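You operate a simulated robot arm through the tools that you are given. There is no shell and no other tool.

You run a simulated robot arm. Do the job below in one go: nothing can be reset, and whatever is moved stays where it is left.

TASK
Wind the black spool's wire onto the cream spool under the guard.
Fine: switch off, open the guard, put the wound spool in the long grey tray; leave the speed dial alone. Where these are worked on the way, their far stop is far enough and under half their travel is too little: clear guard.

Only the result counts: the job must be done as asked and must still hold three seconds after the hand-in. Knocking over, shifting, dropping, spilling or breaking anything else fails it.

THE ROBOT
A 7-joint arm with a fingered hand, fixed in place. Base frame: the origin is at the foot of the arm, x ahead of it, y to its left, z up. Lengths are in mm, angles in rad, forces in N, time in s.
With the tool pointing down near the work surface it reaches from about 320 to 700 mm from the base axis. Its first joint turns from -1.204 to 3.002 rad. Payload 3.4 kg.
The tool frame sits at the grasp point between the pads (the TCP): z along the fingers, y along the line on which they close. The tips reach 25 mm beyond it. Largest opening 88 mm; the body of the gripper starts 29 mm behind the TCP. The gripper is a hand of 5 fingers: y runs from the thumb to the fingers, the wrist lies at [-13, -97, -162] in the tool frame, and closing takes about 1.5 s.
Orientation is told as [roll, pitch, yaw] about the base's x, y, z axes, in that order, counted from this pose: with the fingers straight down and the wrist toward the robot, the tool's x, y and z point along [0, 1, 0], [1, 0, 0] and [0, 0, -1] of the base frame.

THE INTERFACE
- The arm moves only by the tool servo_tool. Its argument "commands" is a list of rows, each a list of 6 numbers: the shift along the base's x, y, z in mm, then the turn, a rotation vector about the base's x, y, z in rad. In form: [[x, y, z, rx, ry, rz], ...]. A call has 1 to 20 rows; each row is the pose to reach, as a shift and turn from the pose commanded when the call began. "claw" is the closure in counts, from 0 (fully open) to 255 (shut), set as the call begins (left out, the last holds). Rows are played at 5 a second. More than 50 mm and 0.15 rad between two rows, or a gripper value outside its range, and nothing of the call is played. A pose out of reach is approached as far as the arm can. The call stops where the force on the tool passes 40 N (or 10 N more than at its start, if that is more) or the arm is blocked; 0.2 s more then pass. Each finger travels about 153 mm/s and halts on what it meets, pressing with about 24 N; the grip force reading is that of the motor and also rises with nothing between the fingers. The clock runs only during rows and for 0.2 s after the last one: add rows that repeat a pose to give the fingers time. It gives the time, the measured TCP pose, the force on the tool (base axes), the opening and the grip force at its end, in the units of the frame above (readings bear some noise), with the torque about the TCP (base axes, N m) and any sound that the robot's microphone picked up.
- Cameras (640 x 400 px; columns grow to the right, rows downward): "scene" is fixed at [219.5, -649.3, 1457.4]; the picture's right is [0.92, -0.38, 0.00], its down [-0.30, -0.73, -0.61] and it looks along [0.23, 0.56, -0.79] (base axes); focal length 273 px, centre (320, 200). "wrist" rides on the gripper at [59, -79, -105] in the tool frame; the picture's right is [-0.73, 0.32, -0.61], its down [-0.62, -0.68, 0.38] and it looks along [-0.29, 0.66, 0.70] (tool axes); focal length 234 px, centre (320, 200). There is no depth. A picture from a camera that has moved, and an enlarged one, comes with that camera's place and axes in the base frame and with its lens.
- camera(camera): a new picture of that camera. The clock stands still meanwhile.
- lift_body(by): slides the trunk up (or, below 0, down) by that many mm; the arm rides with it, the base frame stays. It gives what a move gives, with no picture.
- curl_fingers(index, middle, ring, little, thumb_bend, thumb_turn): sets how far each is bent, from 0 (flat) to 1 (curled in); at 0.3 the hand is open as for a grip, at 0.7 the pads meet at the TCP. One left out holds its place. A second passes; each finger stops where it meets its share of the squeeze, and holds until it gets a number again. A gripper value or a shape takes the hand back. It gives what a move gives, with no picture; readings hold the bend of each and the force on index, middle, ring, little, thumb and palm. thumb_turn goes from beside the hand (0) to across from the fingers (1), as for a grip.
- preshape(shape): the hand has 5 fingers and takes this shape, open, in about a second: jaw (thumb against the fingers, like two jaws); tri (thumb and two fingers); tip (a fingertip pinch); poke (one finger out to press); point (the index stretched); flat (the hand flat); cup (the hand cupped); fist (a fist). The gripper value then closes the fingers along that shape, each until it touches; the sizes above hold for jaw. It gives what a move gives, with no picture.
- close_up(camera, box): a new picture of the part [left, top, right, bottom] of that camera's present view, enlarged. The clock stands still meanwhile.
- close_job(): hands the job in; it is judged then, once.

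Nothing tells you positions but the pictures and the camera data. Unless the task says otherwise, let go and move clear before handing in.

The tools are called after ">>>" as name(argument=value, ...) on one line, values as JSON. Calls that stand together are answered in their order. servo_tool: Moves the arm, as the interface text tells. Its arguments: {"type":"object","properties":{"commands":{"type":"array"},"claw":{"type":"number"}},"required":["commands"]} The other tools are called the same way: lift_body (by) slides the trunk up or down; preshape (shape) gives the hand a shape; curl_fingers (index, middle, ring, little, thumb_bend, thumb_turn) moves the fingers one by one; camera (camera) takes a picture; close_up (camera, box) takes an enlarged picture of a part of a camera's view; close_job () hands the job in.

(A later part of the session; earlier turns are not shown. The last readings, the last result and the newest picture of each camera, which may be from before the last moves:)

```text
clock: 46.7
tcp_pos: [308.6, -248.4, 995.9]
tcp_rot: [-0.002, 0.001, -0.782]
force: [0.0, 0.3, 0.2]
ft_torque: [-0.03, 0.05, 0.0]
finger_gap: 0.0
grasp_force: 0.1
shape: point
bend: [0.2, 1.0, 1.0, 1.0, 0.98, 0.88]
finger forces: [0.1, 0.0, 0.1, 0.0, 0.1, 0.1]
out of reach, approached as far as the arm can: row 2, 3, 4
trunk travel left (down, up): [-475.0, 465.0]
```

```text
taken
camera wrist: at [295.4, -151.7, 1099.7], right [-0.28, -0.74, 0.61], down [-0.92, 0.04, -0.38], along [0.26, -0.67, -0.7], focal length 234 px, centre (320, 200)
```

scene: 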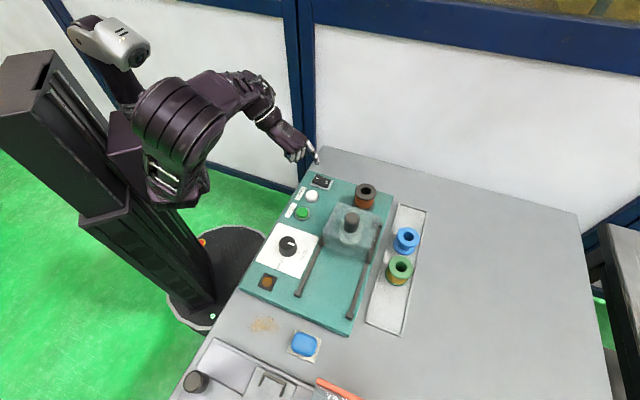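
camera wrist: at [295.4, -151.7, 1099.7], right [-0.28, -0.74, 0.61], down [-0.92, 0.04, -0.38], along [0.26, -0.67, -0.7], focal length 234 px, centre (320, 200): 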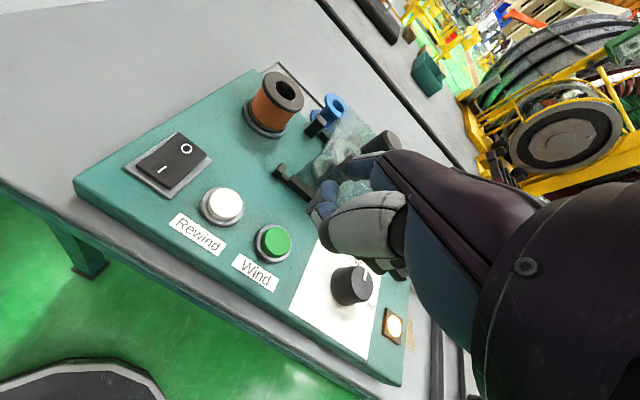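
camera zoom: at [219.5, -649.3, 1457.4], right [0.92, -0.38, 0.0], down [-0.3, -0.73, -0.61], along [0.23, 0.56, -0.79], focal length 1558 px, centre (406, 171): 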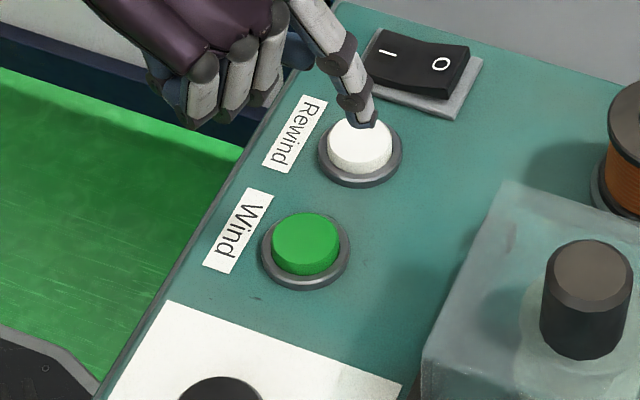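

The hand is too close to the body at this trunk height. I'll raise the trunk back up so the arm can reach closer in.

>>> lift_body(by=200)

>>> servo_tool(commands=[[-10, 1, -40, 0, 0, 0], [-19, 2, -80, 0, 0, 0], [-28, 3, -120, 0, 0, 0], [-28, 3, -160, 0, 0, 0], [-28, 3, -200, 0, 0, 0], [-28, 3, -225, 0, 0, 0], [-28, 3, -225, 0, 0, 0]])

>>> close_up(camera="scene", box=[270, 170, 340, 240])

```text
clock: 48.8
tcp_pos: [309.2, -249.0, 1197.6]
tcp_rot: [0.0, 0.004, -0.784]
force: [0.3, 0.4, -0.1]
ft_torque: [0.01, 0.0, 0.0]
finger_gap: 0.0
grasp_force: 0.0
shape: point
bend: [0.2, 1.0, 1.0, 1.0, 0.98, 0.88]
finger forces: [0.0, 0.1, 0.0, 0.1, 0.0, 0.0]
trunk travel left (down, up): [-675.0, 265.0]
```

```text
clock: 50.4
tcp_pos: [364.5, -261.3, 945.9]
tcp_rot: [0.001, -0.001, -0.785]
force: [0.4, -0.5, -0.3]
ft_torque: [0.01, -0.04, 0.01]
finger_gap: 0.1
grasp_force: 0.1
shape: point
bend: [0.2, 1.0, 1.0, 1.0, 0.98, 0.88]
finger forces: [0.1, 0.0, 0.1, 0.0, 0.0, 0.0]
out of reach, approached as far as the arm can: row 1, 2, 3, 4, 5, 6, 7
trunk travel left (down, up): [-675.0, 265.0]
```

```text
5.71 times, centred on (305, 205) of scene
camera zoom: at [219.5, -649.3, 1457.4], right [0.92, -0.38, 0.0], down [-0.3, -0.73, -0.61], along [0.23, 0.56, -0.79], focal length 1558 px, centre (406, 171)
```

zoom: 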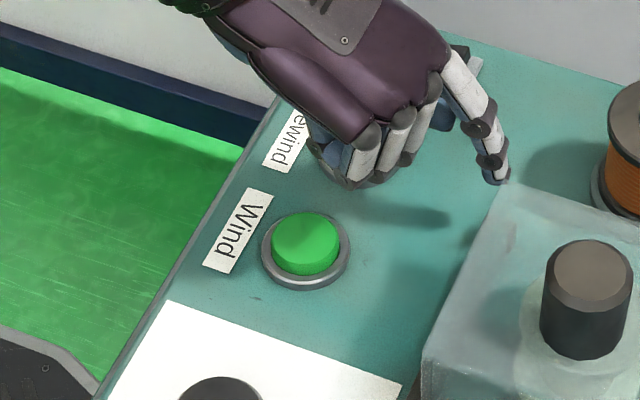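

That overshot: raising the trunk made close reach worse, though nothing was touched. I'll go straight up, then lower the trunk further than before.

>>> servo_tool(commands=[[0, 0, 20, 0, 0, 0], [0, 0, 60, 0, 0, 0], [0, 0, 100, 0, 0, 0], [0, 0, 140, 0, 0, 0], [0, 0, 180, 0, 0, 0], [0, 0, 180, 0, 0, 0]])

>>> close_up(camera="scene", box=[230, 160, 420, 310])

```text
clock: 51.8
tcp_pos: [365.2, -260.1, 1127.8]
tcp_rot: [0.0, 0.001, -0.783]
force: [-0.6, 0.8, -0.4]
ft_torque: [0.01, -0.02, -0.01]
finger_gap: 0.2
grasp_force: 0.1
shape: point
bend: [0.2, 1.0, 1.0, 1.0, 0.98, 0.88]
finger forces: [0.1, 0.1, 0.1, 0.1, 0.1, 0.1]
out of reach, approached as far as the arm can: row 1, 2, 3, 4
trunk travel left (down, up): [-675.0, 265.0]
```

```text
2.67 times, centred on (325, 235) of scene
camera zoom: at [219.5, -649.3, 1457.4], right [0.92, -0.38, 0.0], down [-0.3, -0.73, -0.61], along [0.23, 0.56, -0.79], focal length 727 px, centre (307, 107)
```

zoom: 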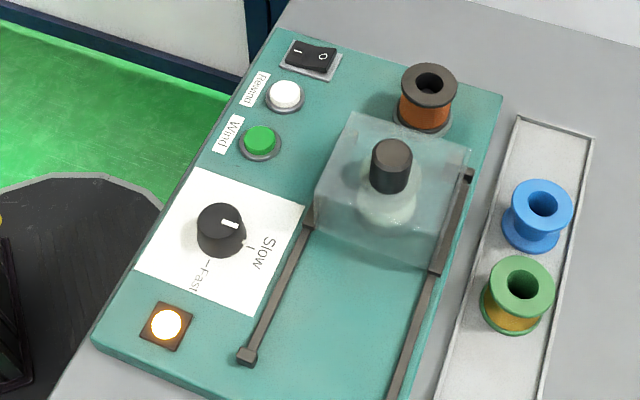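

Everything on the machine is unchanged. I'll alternately raise the hand and lower the trunk.

>>> servo_tool(commands=[[0, 0, 40, 0, 0, 0], [0, 0, 80, 0, 0, 0], [0, 0, 120, 0, 0, 0], [0, 0, 150, 0, 0, 0], [0, 0, 150, 0, 0, 0]])

>>> lift_body(by=-150)

>>> servo_tool(commands=[[0, 0, 40, 0, 0, 0], [0, 0, 80, 0, 0, 0], [0, 0, 120, 0, 0, 0], [0, 0, 150, 0, 0, 0], [0, 0, 150, 0, 0, 0]])

>>> lift_body(by=-150)

>>> camera(camera="scene")

```text
clock: 53.0
tcp_pos: [362.1, -258.8, 1275.3]
tcp_rot: [0.001, 0.001, -0.783]
force: [-0.5, 0.1, -0.4]
ft_torque: [0.03, 0.01, 0.0]
finger_gap: 0.1
grasp_force: 0.0
shape: point
bend: [0.2, 1.0, 1.0, 1.0, 0.98, 0.88]
finger forces: [0.0, 0.0, 0.0, 0.0, 0.1, 0.0]
trunk travel left (down, up): [-675.0, 265.0]
```

```text
clock: 54.8
tcp_pos: [361.6, -258.9, 1125.0]
tcp_rot: [0.001, 0.0, -0.783]
force: [0.2, -0.8, 0.0]
ft_torque: [0.01, -0.02, 0.02]
finger_gap: 0.0
grasp_force: 0.2
shape: point
bend: [0.2, 1.0, 1.0, 1.0, 0.98, 0.88]
finger forces: [0.0, 0.1, 0.0, 0.0, 0.1, 0.1]
trunk travel left (down, up): [-525.0, 415.0]
```

```text
clock: 56.0
tcp_pos: [374.3, -304.6, 1193.5]
tcp_rot: [0.004, -0.003, -0.782]
force: [-0.6, -0.1, -0.3]
ft_torque: [-0.02, -0.01, -0.01]
finger_gap: 0.0
grasp_force: 0.0
shape: point
bend: [0.2, 1.0, 1.0, 1.0, 0.98, 0.88]
finger forces: [0.1, 0.0, 0.0, 0.1, 0.0, 0.0]
out of reach, approached as far as the arm can: row 2, 3, 4, 5
trunk travel left (down, up): [-525.0, 415.0]
```

```text
clock: 57.7
tcp_pos: [371.4, -303.8, 1043.8]
tcp_rot: [0.003, -0.001, -0.783]
force: [0.0, -0.1, 0.2]
ft_torque: [0.01, 0.01, 0.02]
finger_gap: 0.1
grasp_force: 0.1
shape: point
bend: [0.2, 1.0, 1.0, 1.0, 0.98, 0.88]
finger forces: [0.0, 0.1, 0.1, 0.1, 0.1, 0.0]
trunk travel left (down, up): [-375.0, 565.0]
```

```text
taken
```

scene: 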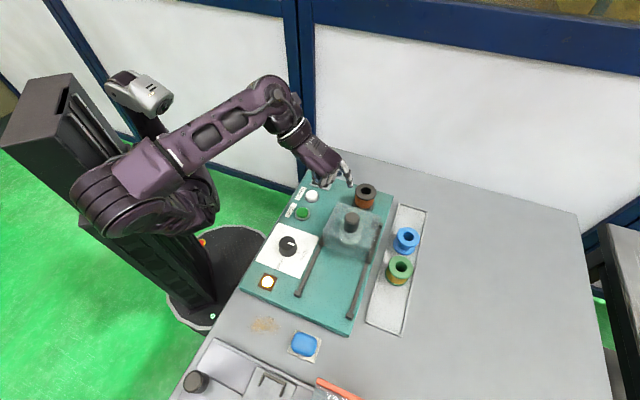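

This low, the arm is cramped the other way; close reach looks best at about trunk -250. I'll set that and bend the index more so its tip comes nearer the tool axis.

>>> lift_body(by=50)

>>> curl_fingers(index=0.55, middle=1.0, ring=1.0, little=1.0)

>>> camera(camera="wrist")

>>> close_up(camera="scene", box=[300, 120, 380, 200])

```text
clock: 58.6
tcp_pos: [373.6, -304.8, 1093.1]
tcp_rot: [0.004, -0.002, -0.784]
force: [-0.8, -0.6, 0.1]
ft_torque: [0.04, 0.02, -0.01]
finger_gap: 0.2
grasp_force: 0.2
shape: point
bend: [0.2, 1.0, 1.0, 1.0, 0.98, 0.88]
finger forces: [0.0, 0.0, 0.0, 0.0, 0.0, 0.0]
trunk travel left (down, up): [-425.0, 515.0]
```

```text
clock: 59.6
tcp_pos: [372.0, -303.9, 1094.0]
tcp_rot: [0.004, -0.001, -0.783]
force: [0.5, -0.8, 0.0]
ft_torque: [-0.01, 0.02, 0.01]
finger_gap: 14.3
grasp_force: 0.0
shape: fingers
bend: [0.51, 1.0, 1.0, 1.0, 0.96, 0.87]
finger forces: [0.0, 0.1, 0.1, 0.0, 0.2, 0.1]
trunk travel left (down, up): [-425.0, 515.0]
```

```text
taken
camera wrist: at [358.3, -207.4, 1197.5], right [-0.28, -0.74, 0.6], down [-0.92, 0.04, -0.39], along [0.26, -0.67, -0.7], focal length 234 px, centre (320, 200)
```

wrist: 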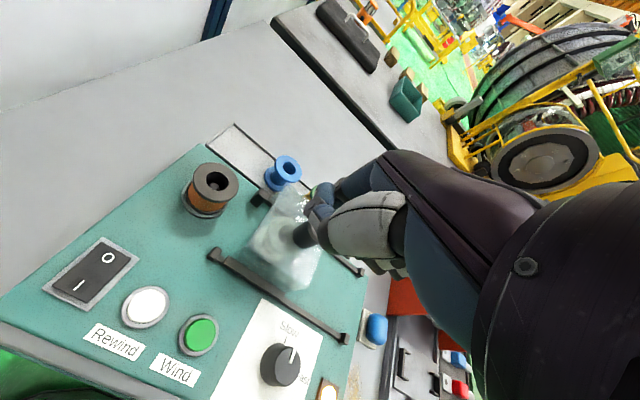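

```text
5.00 times, centred on (340, 160) of scene
camera zoom: at [219.5, -649.3, 1457.4], right [0.92, -0.38, 0.0], down [-0.3, -0.73, -0.61], along [0.23, 0.56, -0.79], focal length 1363 px, centre (220, 400)
```

zoom: 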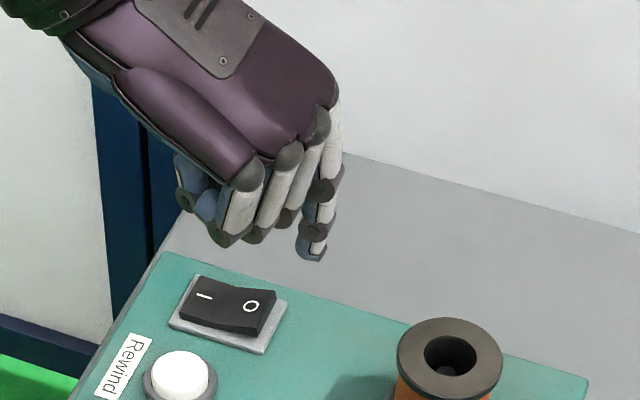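

>>> close_up(camera="wrist", box=[280, 150, 420, 290])

>>> close_up(camera="scene", box=[330, 135, 380, 185])

```text
2.86 times, centred on (350, 220) of wrist
camera zoom: at [358.3, -207.4, 1197.5], right [-0.28, -0.74, 0.6], down [-0.92, 0.04, -0.39], along [0.26, -0.67, -0.7], focal length 669 px, centre (234, 143)
```

zoom: 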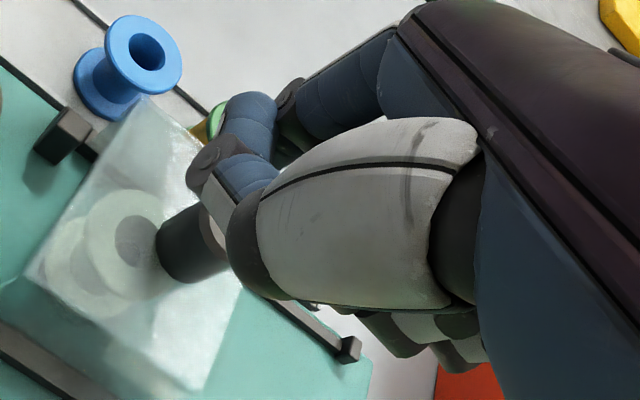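

```text
8.00 times, centred on (355, 160) of scene
camera zoom: at [219.5, -649.3, 1457.4], right [0.92, -0.38, 0.0], down [-0.3, -0.73, -0.61], along [0.23, 0.56, -0.79], focal length 2181 px, centre (40, 520)
```

zoom: 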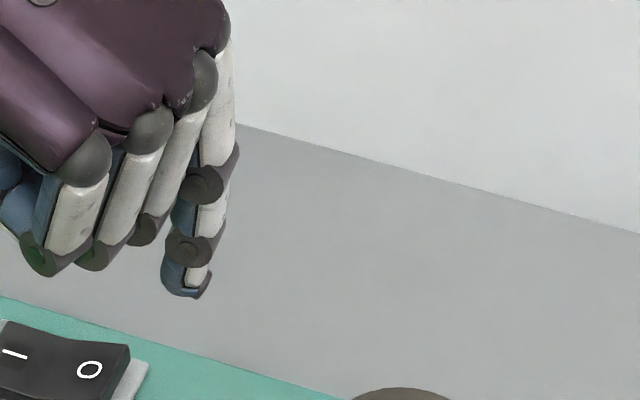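

The index tip is now at about (10, 25, 30) in the tool frame. I'll approach the Wind button, keeping height until confirmed.

>>> servo_tool(commands=[[0, 0, -40, 0, 0, 0], [-25, 15, -60, 0, 0, 0], [-50, 30, -80, 0, 0, 0], [-70.6, 41.8, -95, 0, 0, 0], [-70.6, 41.8, -95, 0, 0, 0]])

>>> close_up(camera="scene", box=[270, 160, 340, 230])

>>> camera(camera="wrist")

```text
clock: 60.9
tcp_pos: [302.7, -262.7, 1000.9]
tcp_rot: [0.005, -0.002, -0.782]
force: [0.1, 0.2, -0.1]
ft_torque: [-0.01, 0.01, -0.01]
finger_gap: 14.3
grasp_force: 0.1
shape: fingers
bend: [0.51, 1.0, 1.0, 1.0, 0.96, 0.87]
finger forces: [0.1, 0.1, 0.0, 0.1, 0.1, 0.1]
trunk travel left (down, up): [-425.0, 515.0]
```

```text
5.71 times, centred on (305, 195) of scene
camera zoom: at [219.5, -649.3, 1457.4], right [0.92, -0.38, 0.0], down [-0.3, -0.73, -0.61], along [0.23, 0.56, -0.79], focal length 1558 px, centre (406, 229)
```

zoom: 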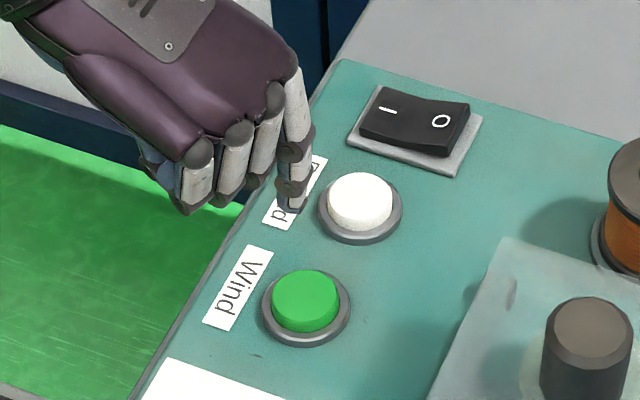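

```text
taken
camera wrist: at [288.2, -166.7, 1103.9], right [-0.28, -0.74, 0.6], down [-0.92, 0.04, -0.39], along [0.27, -0.67, -0.7], focal length 234 px, centre (320, 200)
```

wrist: 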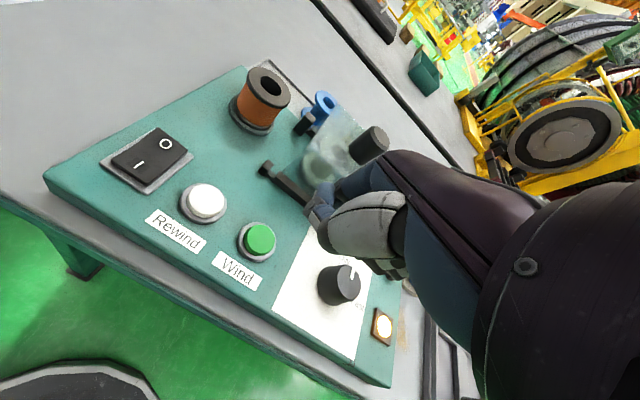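

The fingertip lines up with the green button. I'll lower it to just above and check.

>>> servo_tool(commands=[[0, 0, -15, 0, 0, 0], [0, 0, -30, 0, 0, 0], [0, 0, -45, 0, 0, 0], [0, 0, -52, 0, 0, 0], [0, 0, -52, 0, 0, 0]])

>>> close_up(camera="scene", box=[270, 170, 340, 240])

>>> close_up(camera="wrist", box=[180, 130, 420, 330])

```text
clock: 62.0
tcp_pos: [304.1, -261.5, 948.7]
tcp_rot: [0.004, -0.001, -0.781]
force: [0.1, 0.1, 0.2]
ft_torque: [0.0, 0.0, 0.04]
finger_gap: 14.4
grasp_force: 0.0
shape: fingers
bend: [0.51, 1.0, 1.0, 1.0, 0.96, 0.87]
finger forces: [0.0, 0.0, 0.0, 0.0, 0.1, 0.1]
trunk travel left (down, up): [-425.0, 515.0]
```

```text
5.71 times, centred on (305, 205) of scene
camera zoom: at [219.5, -649.3, 1457.4], right [0.92, -0.38, 0.0], down [-0.3, -0.73, -0.61], along [0.23, 0.56, -0.79], focal length 1558 px, centre (406, 171)
```

zoom: 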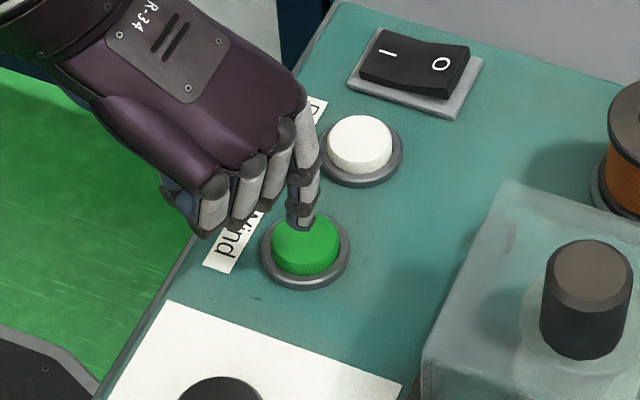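

```text
2.00 times, centred on (300, 230) of wrist
camera zoom: at [289.3, -166.1, 1052.0], right [-0.28, -0.74, 0.6], down [-0.92, 0.04, -0.39], along [0.26, -0.67, -0.7], focal length 468 px, centre (360, 140)
```

zoom: 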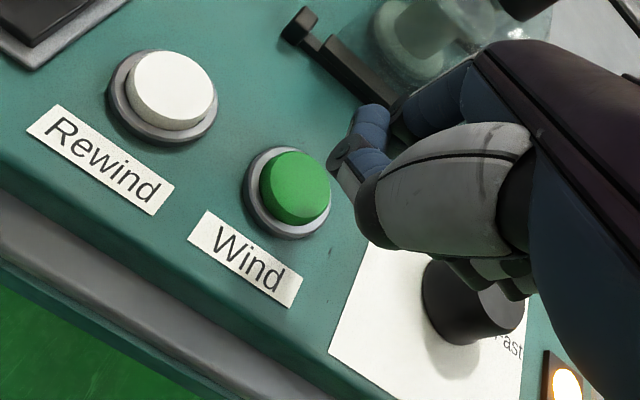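

The tip is over the green button within a few millimetres. I'll shift slightly and lower until contact.

>>> servo_tool(commands=[[1.5, 3, 0, 0, 0, 0], [1.5, 3, -5, 0, 0, 0], [1.5, 3, -9, 0, 0, 0], [1.5, 3, -12, 0, 0, 0], [1.5, 3, -12, 0, 0, 0]])

>>> close_up(camera="scene", box=[280, 190, 330, 230])

```text
clock: 63.2
tcp_pos: [310.7, -260.4, 943.1]
tcp_rot: [0.004, 0.001, -0.784]
force: [0.0, -0.4, -0.8]
ft_torque: [0.02, -0.02, 0.01]
finger_gap: 14.5
grasp_force: 0.1
shape: fingers
bend: [0.51, 1.0, 1.0, 1.0, 0.96, 0.87]
finger forces: [0.1, 0.1, 0.0, 0.0, 0.1, 0.0]
out of reach, approached as far as the arm can: row 2, 3, 4, 5
trunk travel left (down, up): [-425.0, 515.0]
```

```text
10.00 times, centred on (305, 210) of scene
camera zoom: at [219.5, -649.3, 1457.4], right [0.92, -0.38, 0.0], down [-0.3, -0.73, -0.61], along [0.23, 0.56, -0.79], focal length 2726 px, centre (470, 100)
```

zoom: 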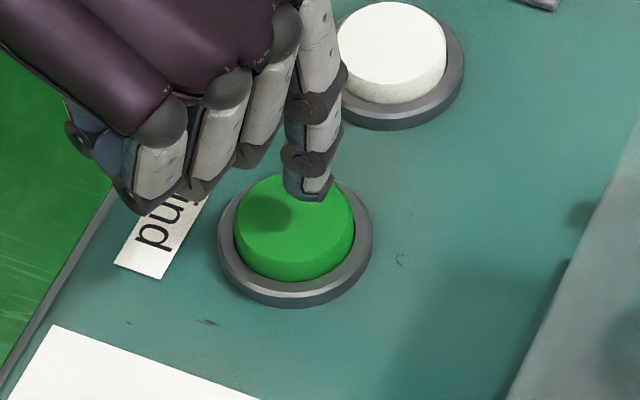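

The arm hits its near limit just above the button. I'll raise the hand back to where the position is reachable and use the trunk itself to come down.

>>> servo_tool(commands=[[0, 0, 15, 0, 0, 0], [-2, 1, 30, 0, 0, 0], [-5, 1, 45, 0, 0, 0], [-5, 1, 45, 0, 0, 0]])

>>> close_up(camera="scene", box=[270, 170, 340, 240])

```text
clock: 64.2
tcp_pos: [304.8, -260.2, 989.3]
tcp_rot: [0.003, -0.001, -0.782]
force: [-0.1, 0.6, -1.3]
ft_torque: [-0.02, -0.02, -0.01]
finger_gap: 14.1
grasp_force: 0.1
shape: fingers
bend: [0.51, 1.0, 1.0, 1.0, 0.96, 0.87]
finger forces: [0.1, 0.0, 0.0, 0.0, 0.1, 0.1]
trunk travel left (down, up): [-425.0, 515.0]
```

```text
5.71 times, centred on (305, 205) of scene
camera zoom: at [219.5, -649.3, 1457.4], right [0.92, -0.38, 0.0], down [-0.3, -0.73, -0.61], along [0.23, 0.56, -0.79], focal length 1558 px, centre (406, 171)
```

zoom: 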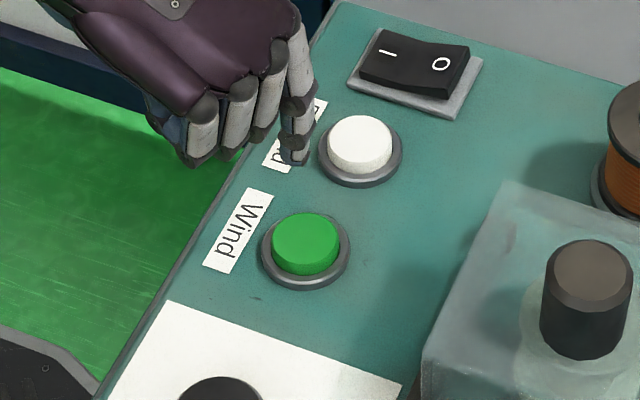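

>>> lift_body(by=-50)

>>> close_up(camera="scene", box=[280, 185, 330, 225])

```text
clock: 65.2
tcp_pos: [304.6, -259.3, 937.2]
tcp_rot: [0.003, -0.003, -0.782]
force: [-0.1, 0.1, 0.1]
ft_torque: [-0.01, 0.03, 0.04]
finger_gap: 14.5
grasp_force: 0.0
shape: fingers
bend: [0.51, 1.0, 1.0, 1.0, 0.96, 0.87]
finger forces: [0.1, 0.1, 0.0, 0.0, 0.0, 0.0]
trunk travel left (down, up): [-375.0, 565.0]
```

```text
10.00 times, centred on (305, 205) of scene
camera zoom: at [219.5, -649.3, 1457.4], right [0.92, -0.38, 0.0], down [-0.3, -0.73, -0.61], along [0.23, 0.56, -0.79], focal length 2726 px, centre (470, 150)
```

zoom: 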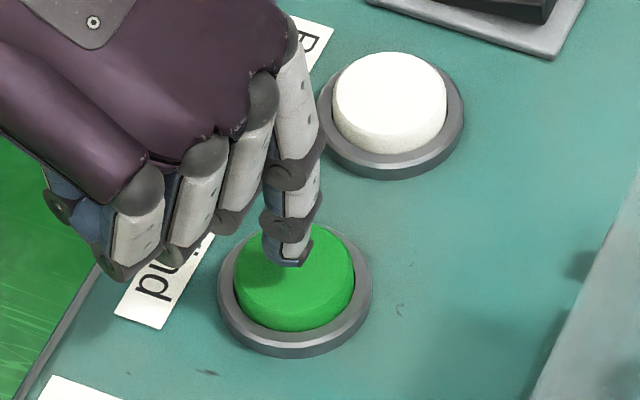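

The tip is just above the button's centre. I'll press down in small steps.

>>> servo_tool(commands=[[0, 0, -3, 0, 0, 0], [0, 0, -6, 0, 0, 0], [0, 0, -8, 0, 0, 0], [0, 0, -8, 0, 0, 0]])

>>> close_up(camera="scene", box=[280, 185, 330, 225])

```text
clock: 66.2
tcp_pos: [305.0, -259.5, 929.8]
tcp_rot: [0.003, -0.001, -0.782]
force: [0.6, -0.5, 0.7]
ft_torque: [0.02, -0.01, 0.04]
finger_gap: 14.6
grasp_force: 0.4
shape: fingers
bend: [0.51, 1.0, 1.0, 1.0, 0.96, 0.87]
finger forces: [1.0, 0.0, 0.0, 0.1, 0.1, 0.1]
trunk travel left (down, up): [-375.0, 565.0]
```

```text
10.00 times, centred on (305, 205) of scene
camera zoom: at [219.5, -649.3, 1457.4], right [0.92, -0.38, 0.0], down [-0.3, -0.73, -0.61], along [0.23, 0.56, -0.79], focal length 2726 px, centre (470, 150)
```

zoom: 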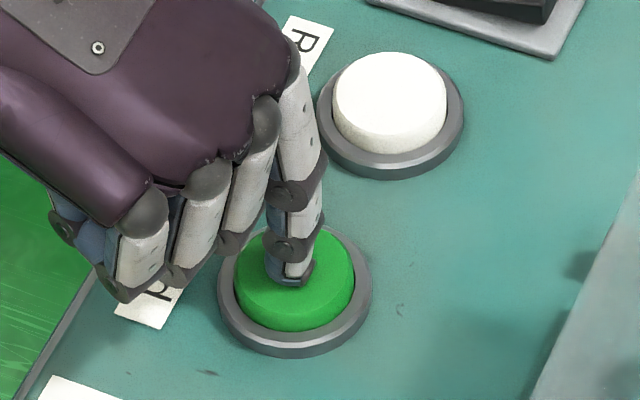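

Contact has just started at about 1 N. I'll press further and watch for sound or motion.

>>> servo_tool(commands=[[0, 0, -2, 0, 0, 0], [0, 0, -4, 0, 0, 0], [0, 0, -5, 0, 0, 0], [0, 0, -5, 0, 0, 0]])

>>> close_up(camera="scene", box=[280, 185, 330, 225])

>>> close_up(camera="scene", box=[230, 160, 420, 310])

```text
clock: 67.2
tcp_pos: [303.1, -258.1, 925.8]
tcp_rot: [0.006, -0.004, -0.782]
force: [0.4, -1.0, 11.8]
ft_torque: [-0.2, -0.32, 0.02]
finger_gap: 14.5
grasp_force: 6.3
shape: fingers
bend: [0.51, 1.0, 1.0, 1.0, 0.96, 0.87]
finger forces: [11.8, 0.0, 0.1, 0.1, 0.1, 0.0]
trunk travel left (down, up): [-375.0, 565.0]
heard: click
```

```text
10.00 times, centred on (305, 205) of scene
camera zoom: at [219.5, -649.3, 1457.4], right [0.92, -0.38, 0.0], down [-0.3, -0.73, -0.61], along [0.23, 0.56, -0.79], focal length 2726 px, centre (470, 150)
```

zoom: 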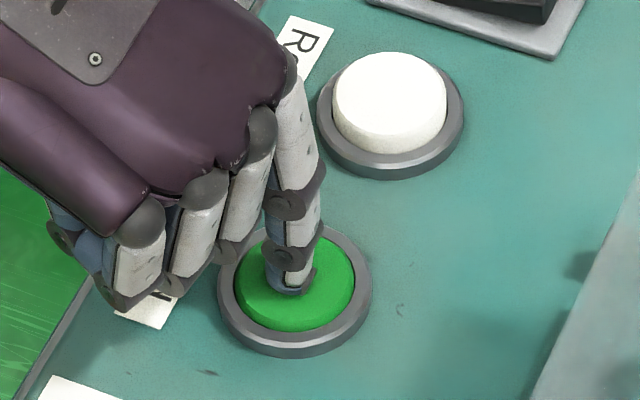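

```text
2.67 times, centred on (325, 235) of scene
camera zoom: at [219.5, -649.3, 1457.4], right [0.92, -0.38, 0.0], down [-0.3, -0.73, -0.61], along [0.23, 0.56, -0.79], focal length 727 px, centre (307, 107)
```

zoom: 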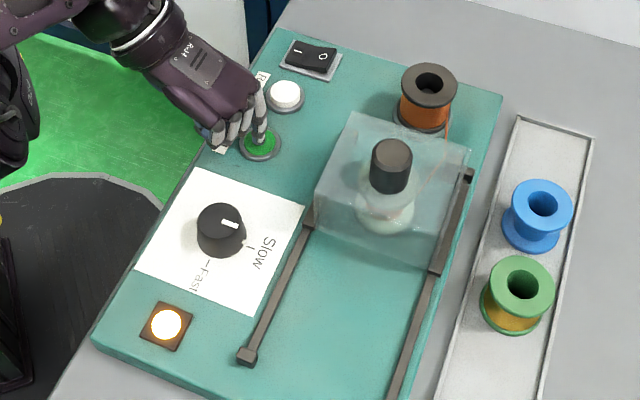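

A click came, and a wire now runs from the black spool to the cream one, so winding has started. I'll lift off and see whether it keeps running.

>>> servo_tool(commands=[[0, 0, 10, 0, 0, 0], [0, 0, 25, 0, 0, 0], [0, 0, 25, 0, 0, 0], [0, 0, 25, 0, 0, 0], [0, 0, 25, 0, 0, 0]])

>>> close_up(camera="scene", box=[325, 165, 395, 265])

>>> servo_tool(commands=[[0, 0, 0, 0, 0, 0], [0, 0, 0, 0, 0, 0], [0, 0, 0, 0, 0, 0], [0, 0, 0, 0, 0, 0], [0, 0, 0, 0, 0, 0], [0, 0, 0, 0, 0, 0], [0, 0, 0, 0, 0, 0], [0, 0, 0, 0, 0, 0], [0, 0, 0, 0, 0, 0], [0, 0, 0, 0, 0, 0]])

>>> close_up(camera="scene", box=[325, 165, 395, 265])

```text
clock: 68.4
tcp_pos: [304.7, -259.2, 950.5]
tcp_rot: [0.003, -0.003, -0.782]
force: [0.1, -0.5, 0.0]
ft_torque: [0.03, 0.01, -0.01]
finger_gap: 14.3
grasp_force: 0.1
shape: fingers
bend: [0.51, 1.0, 1.0, 1.0, 0.96, 0.87]
finger forces: [0.0, 0.0, 0.0, 0.0, 0.1, 0.0]
trunk travel left (down, up): [-375.0, 565.0]
```

```text
4.00 times, centred on (360, 215) of scene
camera zoom: at [219.5, -649.3, 1457.4], right [0.92, -0.38, 0.0], down [-0.3, -0.73, -0.61], along [0.23, 0.56, -0.79], focal length 1090 px, centre (160, 140)
```

zoom: 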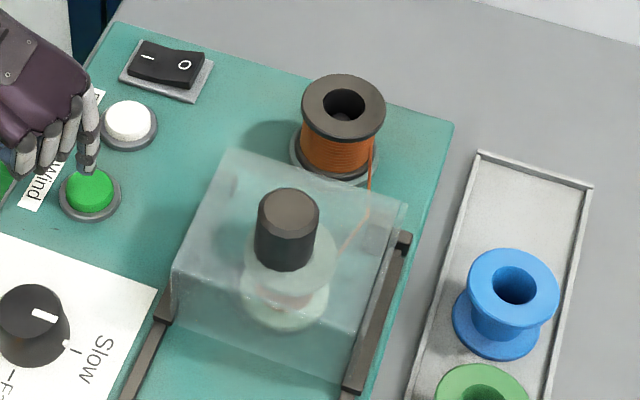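

```text
clock: 70.6
tcp_pos: [305.1, -260.3, 951.2]
tcp_rot: [0.003, -0.002, -0.78]
force: [-0.9, 0.6, -0.3]
ft_torque: [-0.01, 0.04, -0.05]
finger_gap: 14.3
grasp_force: 0.1
shape: fingers
bend: [0.51, 1.0, 1.0, 1.0, 0.96, 0.87]
finger forces: [0.1, 0.0, 0.1, 0.1, 0.0, 0.0]
trunk travel left (down, up): [-375.0, 565.0]
```

```text
4.00 times, centred on (360, 215) of scene
camera zoom: at [219.5, -649.3, 1457.4], right [0.92, -0.38, 0.0], down [-0.3, -0.73, -0.61], along [0.23, 0.56, -0.79], focal length 1090 px, centre (160, 140)
```

zoom: 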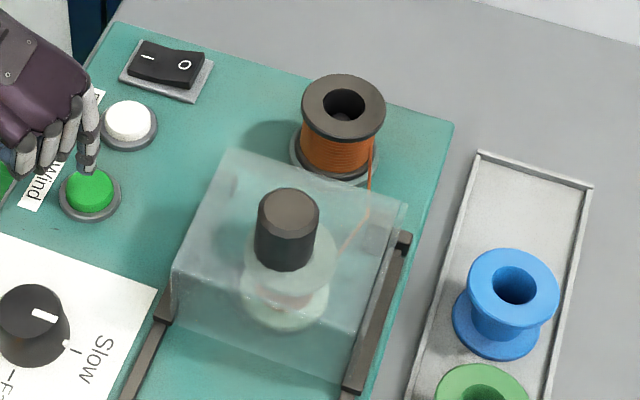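

>>> close_up(camera="scene", box=[335, 205, 365, 255])

>>> close_up(camera="scene", box=[345, 175, 385, 215])

>>> servo_tool(commands=[[0, 0, 0, 0, 0, 0], [0, 0, 0, 0, 0, 0], [0, 0, 0, 0, 0, 0], [0, 0, 0, 0, 0, 0], [0, 0, 0, 0, 0, 0], [0, 0, 0, 0, 0, 0], [0, 0, 0, 0, 0, 0], [0, 0, 0, 0, 0, 0], [0, 0, 0, 0, 0, 0], [0, 0, 0, 0, 0, 0]])

>>> close_up(camera="scene", box=[335, 205, 365, 255])

>>> close_up(camera="scene", box=[345, 175, 385, 215])

```text
8.00 times, centred on (350, 230) of scene
camera zoom: at [219.5, -649.3, 1457.4], right [0.92, -0.38, 0.0], down [-0.3, -0.73, -0.61], along [0.23, 0.56, -0.79], focal length 2181 px, centre (80, -40)
```

zoom: 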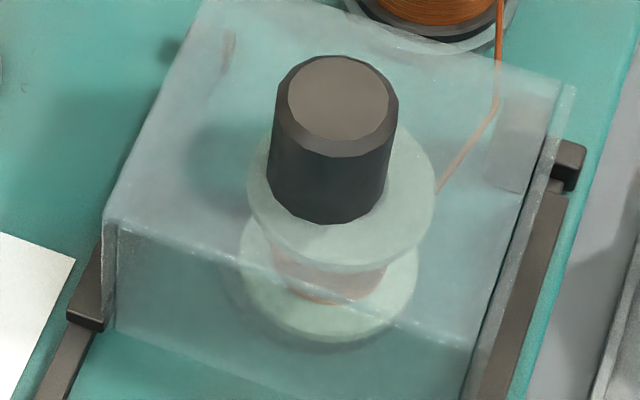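

```text
10.00 times, centred on (365, 195) of scene
camera zoom: at [219.5, -649.3, 1457.4], right [0.92, -0.38, 0.0], down [-0.3, -0.73, -0.61], along [0.23, 0.56, -0.79], focal length 2726 px, centre (-130, 250)
```

zoom: 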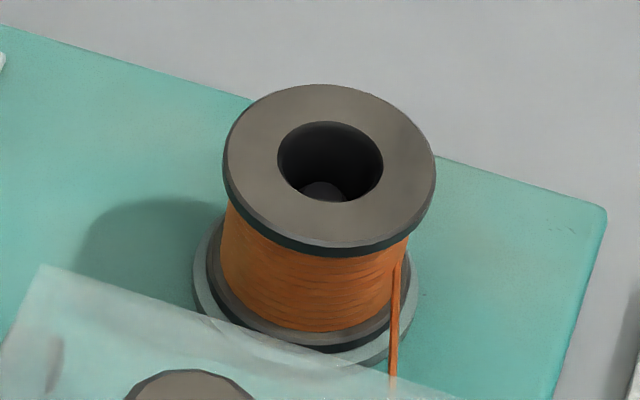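

```text
clock: 72.8
tcp_pos: [305.4, -259.6, 950.5]
tcp_rot: [0.003, -0.002, -0.784]
force: [-1.3, 0.1, 0.2]
ft_torque: [0.0, -0.03, 0.0]
finger_gap: 14.6
grasp_force: 0.0
shape: fingers
bend: [0.51, 1.0, 1.0, 1.0, 0.96, 0.87]
finger forces: [0.0, 0.0, 0.0, 0.0, 0.1, 0.0]
trunk travel left (down, up): [-375.0, 565.0]
```

```text
8.00 times, centred on (350, 230) of scene
camera zoom: at [219.5, -649.3, 1457.4], right [0.92, -0.38, 0.0], down [-0.3, -0.73, -0.61], along [0.23, 0.56, -0.79], focal length 2181 px, centre (80, -40)
```

zoom: 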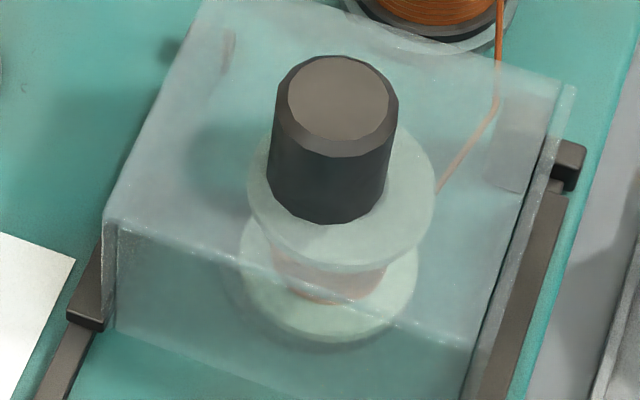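

```text
10.00 times, centred on (365, 195) of scene
camera zoom: at [219.5, -649.3, 1457.4], right [0.92, -0.38, 0.0], down [-0.3, -0.73, -0.61], along [0.23, 0.56, -0.79], focal length 2726 px, centre (-130, 250)
```

zoom: 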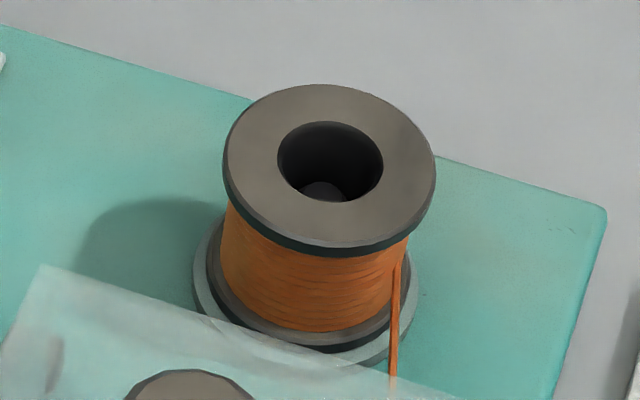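

The change is hard to tell; the machine may be running slowly. I'll wait longer and compare.

>>> servo_tool(commands=[[0, 0, 0, 0, 0, 0], [0, 0, 0, 0, 0, 0], [0, 0, 0, 0, 0, 0], [0, 0, 0, 0, 0, 0], [0, 0, 0, 0, 0, 0], [0, 0, 0, 0, 0, 0], [0, 0, 0, 0, 0, 0], [0, 0, 0, 0, 0, 0], [0, 0, 0, 0, 0, 0], [0, 0, 0, 0, 0, 0], [0, 0, 0, 0, 0, 0], [0, 0, 0, 0, 0, 0], [0, 0, 0, 0, 0, 0], [0, 0, 0, 0, 0, 0], [0, 0, 0, 0, 0, 0], [0, 0, 0, 0, 0, 0], [0, 0, 0, 0, 0, 0], [0, 0, 0, 0, 0, 0], [0, 0, 0, 0, 0, 0], [0, 0, 0, 0, 0, 0]])

>>> close_up(camera="scene", box=[335, 205, 365, 255])

>>> close_up(camera="scene", box=[345, 175, 385, 215])

```text
clock: 77.0
tcp_pos: [306.5, -259.2, 949.6]
tcp_rot: [0.004, -0.002, -0.781]
force: [0.2, 0.0, -0.5]
ft_torque: [-0.03, 0.0, 0.01]
finger_gap: 14.5
grasp_force: 0.1
shape: fingers
bend: [0.51, 1.0, 1.0, 1.0, 0.96, 0.87]
finger forces: [0.0, 0.0, 0.0, 0.0, 0.0, 0.1]
trunk travel left (down, up): [-375.0, 565.0]
```

```text
8.00 times, centred on (350, 230) of scene
camera zoom: at [219.5, -649.3, 1457.4], right [0.92, -0.38, 0.0], down [-0.3, -0.73, -0.61], along [0.23, 0.56, -0.79], focal length 2181 px, centre (80, -40)
```

zoom: 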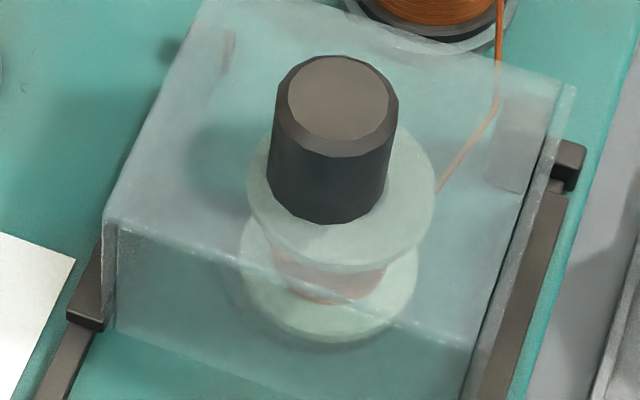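

```text
10.00 times, centred on (365, 195) of scene
camera zoom: at [219.5, -649.3, 1457.4], right [0.92, -0.38, 0.0], down [-0.3, -0.73, -0.61], along [0.23, 0.56, -0.79], focal length 2726 px, centre (-130, 250)
```

zoom: 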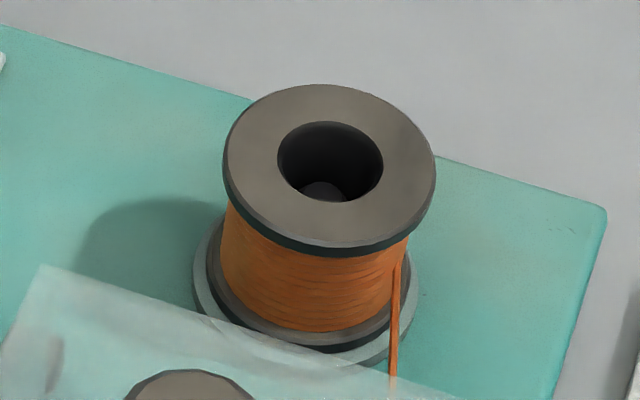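

Nothing changes while the button is free, so it likely must be held. I'll press Wind again and hold it.

>>> servo_tool(commands=[[0, 0, -10, 0, 0, 0], [0, 0, -18, 0, 0, 0], [0, 0, -22, 0, 0, 0], [0, 0, -25, 0, 0, 0], [0, 0, -25, 0, 0, 0], [0, 0, -25, 0, 0, 0], [0, 0, -25, 0, 0, 0], [0, 0, -25, 0, 0, 0], [0, 0, -25, 0, 0, 0], [0, 0, -25, 0, 0, 0], [0, 0, -25, 0, 0, 0], [0, 0, -25, 0, 0, 0], [0, 0, -25, 0, 0, 0], [0, 0, -25, 0, 0, 0]])

>>> close_up(camera="scene", box=[335, 205, 365, 255])

>>> close_up(camera="scene", box=[345, 175, 385, 215])

```text
clock: 80.0
tcp_pos: [303.8, -260.2, 925.7]
tcp_rot: [0.005, -0.004, -0.782]
force: [0.4, -0.3, 11.6]
ft_torque: [-0.18, -0.3, -0.01]
finger_gap: 14.4
grasp_force: 5.7
shape: fingers
bend: [0.51, 1.0, 1.0, 1.0, 0.96, 0.87]
finger forces: [11.2, 0.0, 0.0, 0.0, 0.1, 0.0]
trunk travel left (down, up): [-375.0, 565.0]
heard: click
```

```text
8.00 times, centred on (350, 230) of scene
camera zoom: at [219.5, -649.3, 1457.4], right [0.92, -0.38, 0.0], down [-0.3, -0.73, -0.61], along [0.23, 0.56, -0.79], focal length 2181 px, centre (80, -40)
```

zoom: 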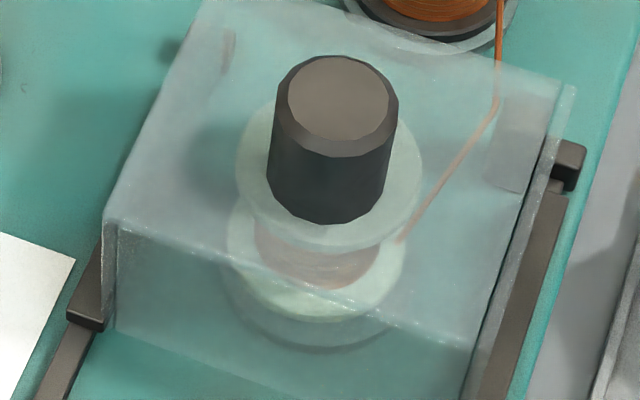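

```text
10.00 times, centred on (365, 195) of scene
camera zoom: at [219.5, -649.3, 1457.4], right [0.92, -0.38, 0.0], down [-0.3, -0.73, -0.61], along [0.23, 0.56, -0.79], focal length 2726 px, centre (-130, 250)
```

zoom: 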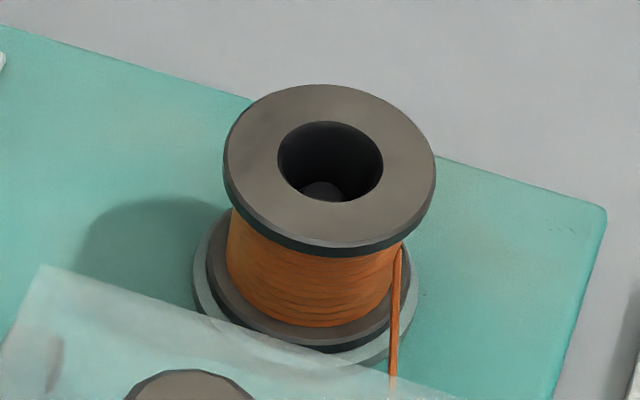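

It is hold-to-run: the black spool is thinner now. I'll keep holding and watch.

>>> servo_tool(commands=[[0, 0, 0, 0, 0, 0], [0, 0, 0, 0, 0, 0], [0, 0, 0, 0, 0, 0], [0, 0, 0, 0, 0, 0], [0, 0, 0, 0, 0, 0], [0, 0, 0, 0, 0, 0], [0, 0, 0, 0, 0, 0], [0, 0, 0, 0, 0, 0], [0, 0, 0, 0, 0, 0], [0, 0, 0, 0, 0, 0], [0, 0, 0, 0, 0, 0], [0, 0, 0, 0, 0, 0], [0, 0, 0, 0, 0, 0], [0, 0, 0, 0, 0, 0], [0, 0, 0, 0, 0, 0], [0, 0, 0, 0, 0, 0], [0, 0, 0, 0, 0, 0], [0, 0, 0, 0, 0, 0], [0, 0, 0, 0, 0, 0], [0, 0, 0, 0, 0, 0]])

>>> close_up(camera="scene", box=[335, 205, 365, 255])

>>> close_up(camera="scene", box=[345, 175, 385, 215])

```text
clock: 84.2
tcp_pos: [304.1, -259.7, 925.0]
tcp_rot: [0.006, -0.003, -0.782]
force: [-0.7, -0.9, 11.0]
ft_torque: [-0.18, -0.32, -0.04]
finger_gap: 14.7
grasp_force: 5.4
shape: fingers
bend: [0.51, 1.0, 1.0, 1.0, 0.96, 0.87]
finger forces: [11.4, 0.0, 0.0, 0.0, 0.0, 0.0]
trunk travel left (down, up): [-375.0, 565.0]
```

```text
8.00 times, centred on (350, 230) of scene
camera zoom: at [219.5, -649.3, 1457.4], right [0.92, -0.38, 0.0], down [-0.3, -0.73, -0.61], along [0.23, 0.56, -0.79], focal length 2181 px, centre (80, -40)
```

zoom: 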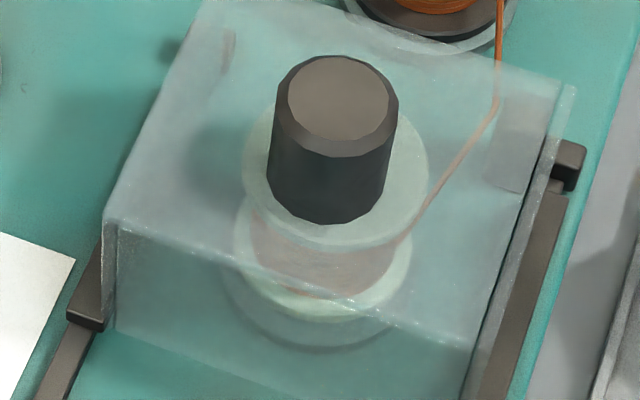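

```text
10.00 times, centred on (365, 195) of scene
camera zoom: at [219.5, -649.3, 1457.4], right [0.92, -0.38, 0.0], down [-0.3, -0.73, -0.61], along [0.23, 0.56, -0.79], focal length 2726 px, centre (-130, 250)
```

zoom: 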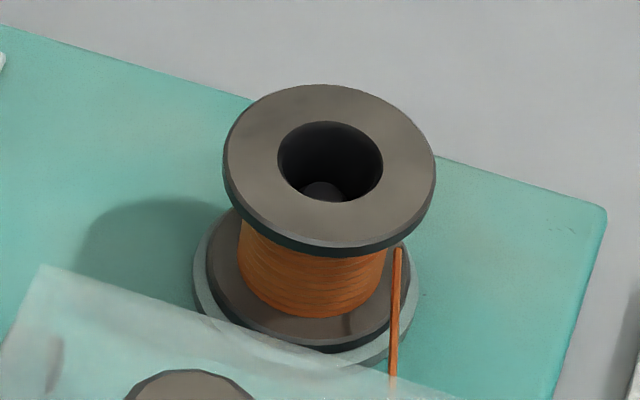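

The wire is moving over steadily. I'll keep holding.

>>> servo_tool(commands=[[0, 0, 0, 0, 0, 0], [0, 0, 0, 0, 0, 0], [0, 0, 0, 0, 0, 0], [0, 0, 0, 0, 0, 0], [0, 0, 0, 0, 0, 0], [0, 0, 0, 0, 0, 0], [0, 0, 0, 0, 0, 0], [0, 0, 0, 0, 0, 0], [0, 0, 0, 0, 0, 0], [0, 0, 0, 0, 0, 0], [0, 0, 0, 0, 0, 0], [0, 0, 0, 0, 0, 0], [0, 0, 0, 0, 0, 0], [0, 0, 0, 0, 0, 0], [0, 0, 0, 0, 0, 0], [0, 0, 0, 0, 0, 0], [0, 0, 0, 0, 0, 0], [0, 0, 0, 0, 0, 0], [0, 0, 0, 0, 0, 0], [0, 0, 0, 0, 0, 0]])

>>> close_up(camera="scene", box=[325, 175, 395, 255])

>>> servo_tool(commands=[[0, 0, 0, 0, 0, 0], [0, 0, 0, 0, 0, 0], [0, 0, 0, 0, 0, 0], [0, 0, 0, 0, 0, 0], [0, 0, 0, 0, 0, 0], [0, 0, 0, 0, 0, 0], [0, 0, 0, 0, 0, 0], [0, 0, 0, 0, 0, 0], [0, 0, 0, 0, 0, 0], [0, 0, 0, 0, 0, 0], [0, 0, 0, 0, 0, 0], [0, 0, 0, 0, 0, 0], [0, 0, 0, 0, 0, 0], [0, 0, 0, 0, 0, 0], [0, 0, 0, 0, 0, 0], [0, 0, 0, 0, 0, 0], [0, 0, 0, 0, 0, 0], [0, 0, 0, 0, 0, 0], [0, 0, 0, 0, 0, 0], [0, 0, 0, 0, 0, 0]])

>>> close_up(camera="scene", box=[325, 175, 395, 255])

```text
clock: 88.4
tcp_pos: [304.7, -259.0, 926.3]
tcp_rot: [0.004, -0.003, -0.782]
force: [0.0, -0.8, 11.6]
ft_torque: [-0.2, -0.32, 0.02]
finger_gap: 14.9
grasp_force: 5.2
shape: fingers
bend: [0.51, 1.0, 1.0, 1.0, 0.96, 0.87]
finger forces: [11.4, 0.0, 0.1, 0.1, 0.0, 0.1]
trunk travel left (down, up): [-375.0, 565.0]
```

```text
5.00 times, centred on (360, 215) of scene
camera zoom: at [219.5, -649.3, 1457.4], right [0.92, -0.38, 0.0], down [-0.3, -0.73, -0.61], along [0.23, 0.56, -0.79], focal length 1363 px, centre (120, 125)
```

zoom: 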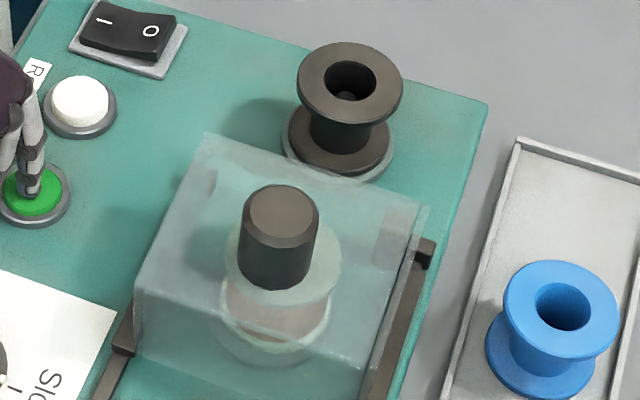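

```text
clock: 92.6
tcp_pos: [303.5, -258.1, 925.6]
tcp_rot: [0.005, -0.004, -0.782]
force: [0.3, -0.2, 11.5]
ft_torque: [-0.2, -0.36, -0.02]
finger_gap: 14.7
grasp_force: 5.6
shape: fingers
bend: [0.51, 1.0, 1.0, 1.0, 0.96, 0.87]
finger forces: [11.3, 0.0, 0.0, 0.1, 0.0, 0.0]
trunk travel left (down, up): [-375.0, 565.0]
```

```text
5.00 times, centred on (360, 215) of scene
camera zoom: at [219.5, -649.3, 1457.4], right [0.92, -0.38, 0.0], down [-0.3, -0.73, -0.61], along [0.23, 0.56, -0.79], focal length 1363 px, centre (120, 125)
```

zoom: 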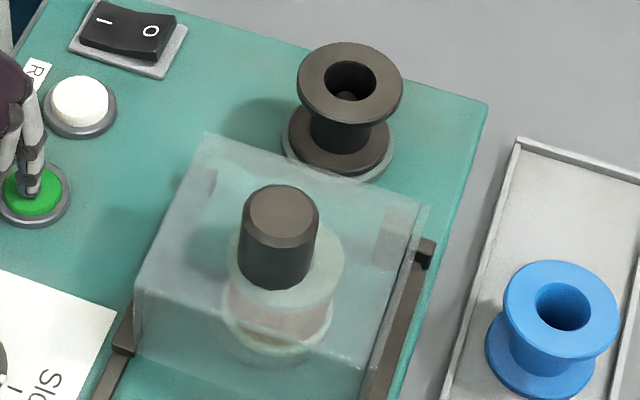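

The black spool is empty and all the wire is on the cream spool. I'll release the button by raising the trunk, then move over the O side of the switch.

>>> lift_body(by=50)

>>> servo_tool(commands=[[33, 24, 0, 0, 0, 0], [67, 48, 0, 0, 0, 0], [101, 72, 0, 0, 0, 0], [101, 72, 0, 0, 0, 0]])

>>> close_up(camera="scene", box=[290, 140, 350, 200])

>>> close_up(camera="scene", box=[230, 160, 420, 310])

```text
clock: 93.5
tcp_pos: [305.2, -259.8, 975.8]
tcp_rot: [0.004, -0.001, -0.783]
force: [-0.6, 0.2, 0.9]
ft_torque: [0.02, 0.01, -0.02]
finger_gap: 14.9
grasp_force: 0.0
shape: fingers
bend: [0.52, 1.0, 1.0, 1.0, 0.96, 0.87]
finger forces: [0.0, 0.0, 0.0, 0.0, 0.0, 0.2]
trunk travel left (down, up): [-425.0, 515.0]
```

```text
clock: 94.5
tcp_pos: [405.5, -187.7, 973.7]
tcp_rot: [0.005, -0.001, -0.783]
force: [0.1, -0.3, -0.8]
ft_torque: [0.0, -0.02, 0.02]
finger_gap: 14.3
grasp_force: 0.0
shape: fingers
bend: [0.52, 1.0, 1.0, 1.0, 0.96, 0.87]
finger forces: [0.0, 0.0, 0.0, 0.0, 0.0, 0.0]
trunk travel left (down, up): [-425.0, 515.0]
```

```text
6.67 times, centred on (320, 170) of scene
camera zoom: at [219.5, -649.3, 1457.4], right [0.92, -0.38, 0.0], down [-0.3, -0.73, -0.61], along [0.23, 0.56, -0.79], focal length 1817 px, centre (320, 400)
```

zoom: 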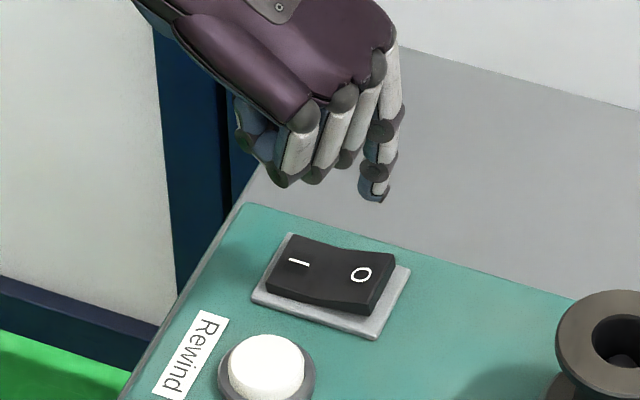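

```text
2.67 times, centred on (325, 235) of scene
camera zoom: at [219.5, -649.3, 1457.4], right [0.92, -0.38, 0.0], down [-0.3, -0.73, -0.61], along [0.23, 0.56, -0.79], focal length 727 px, centre (307, 107)
```

zoom: 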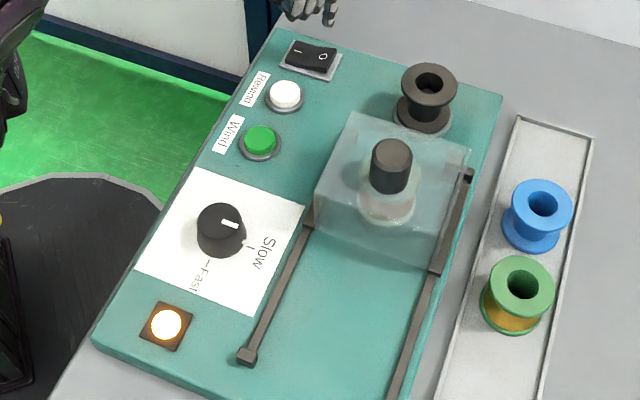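

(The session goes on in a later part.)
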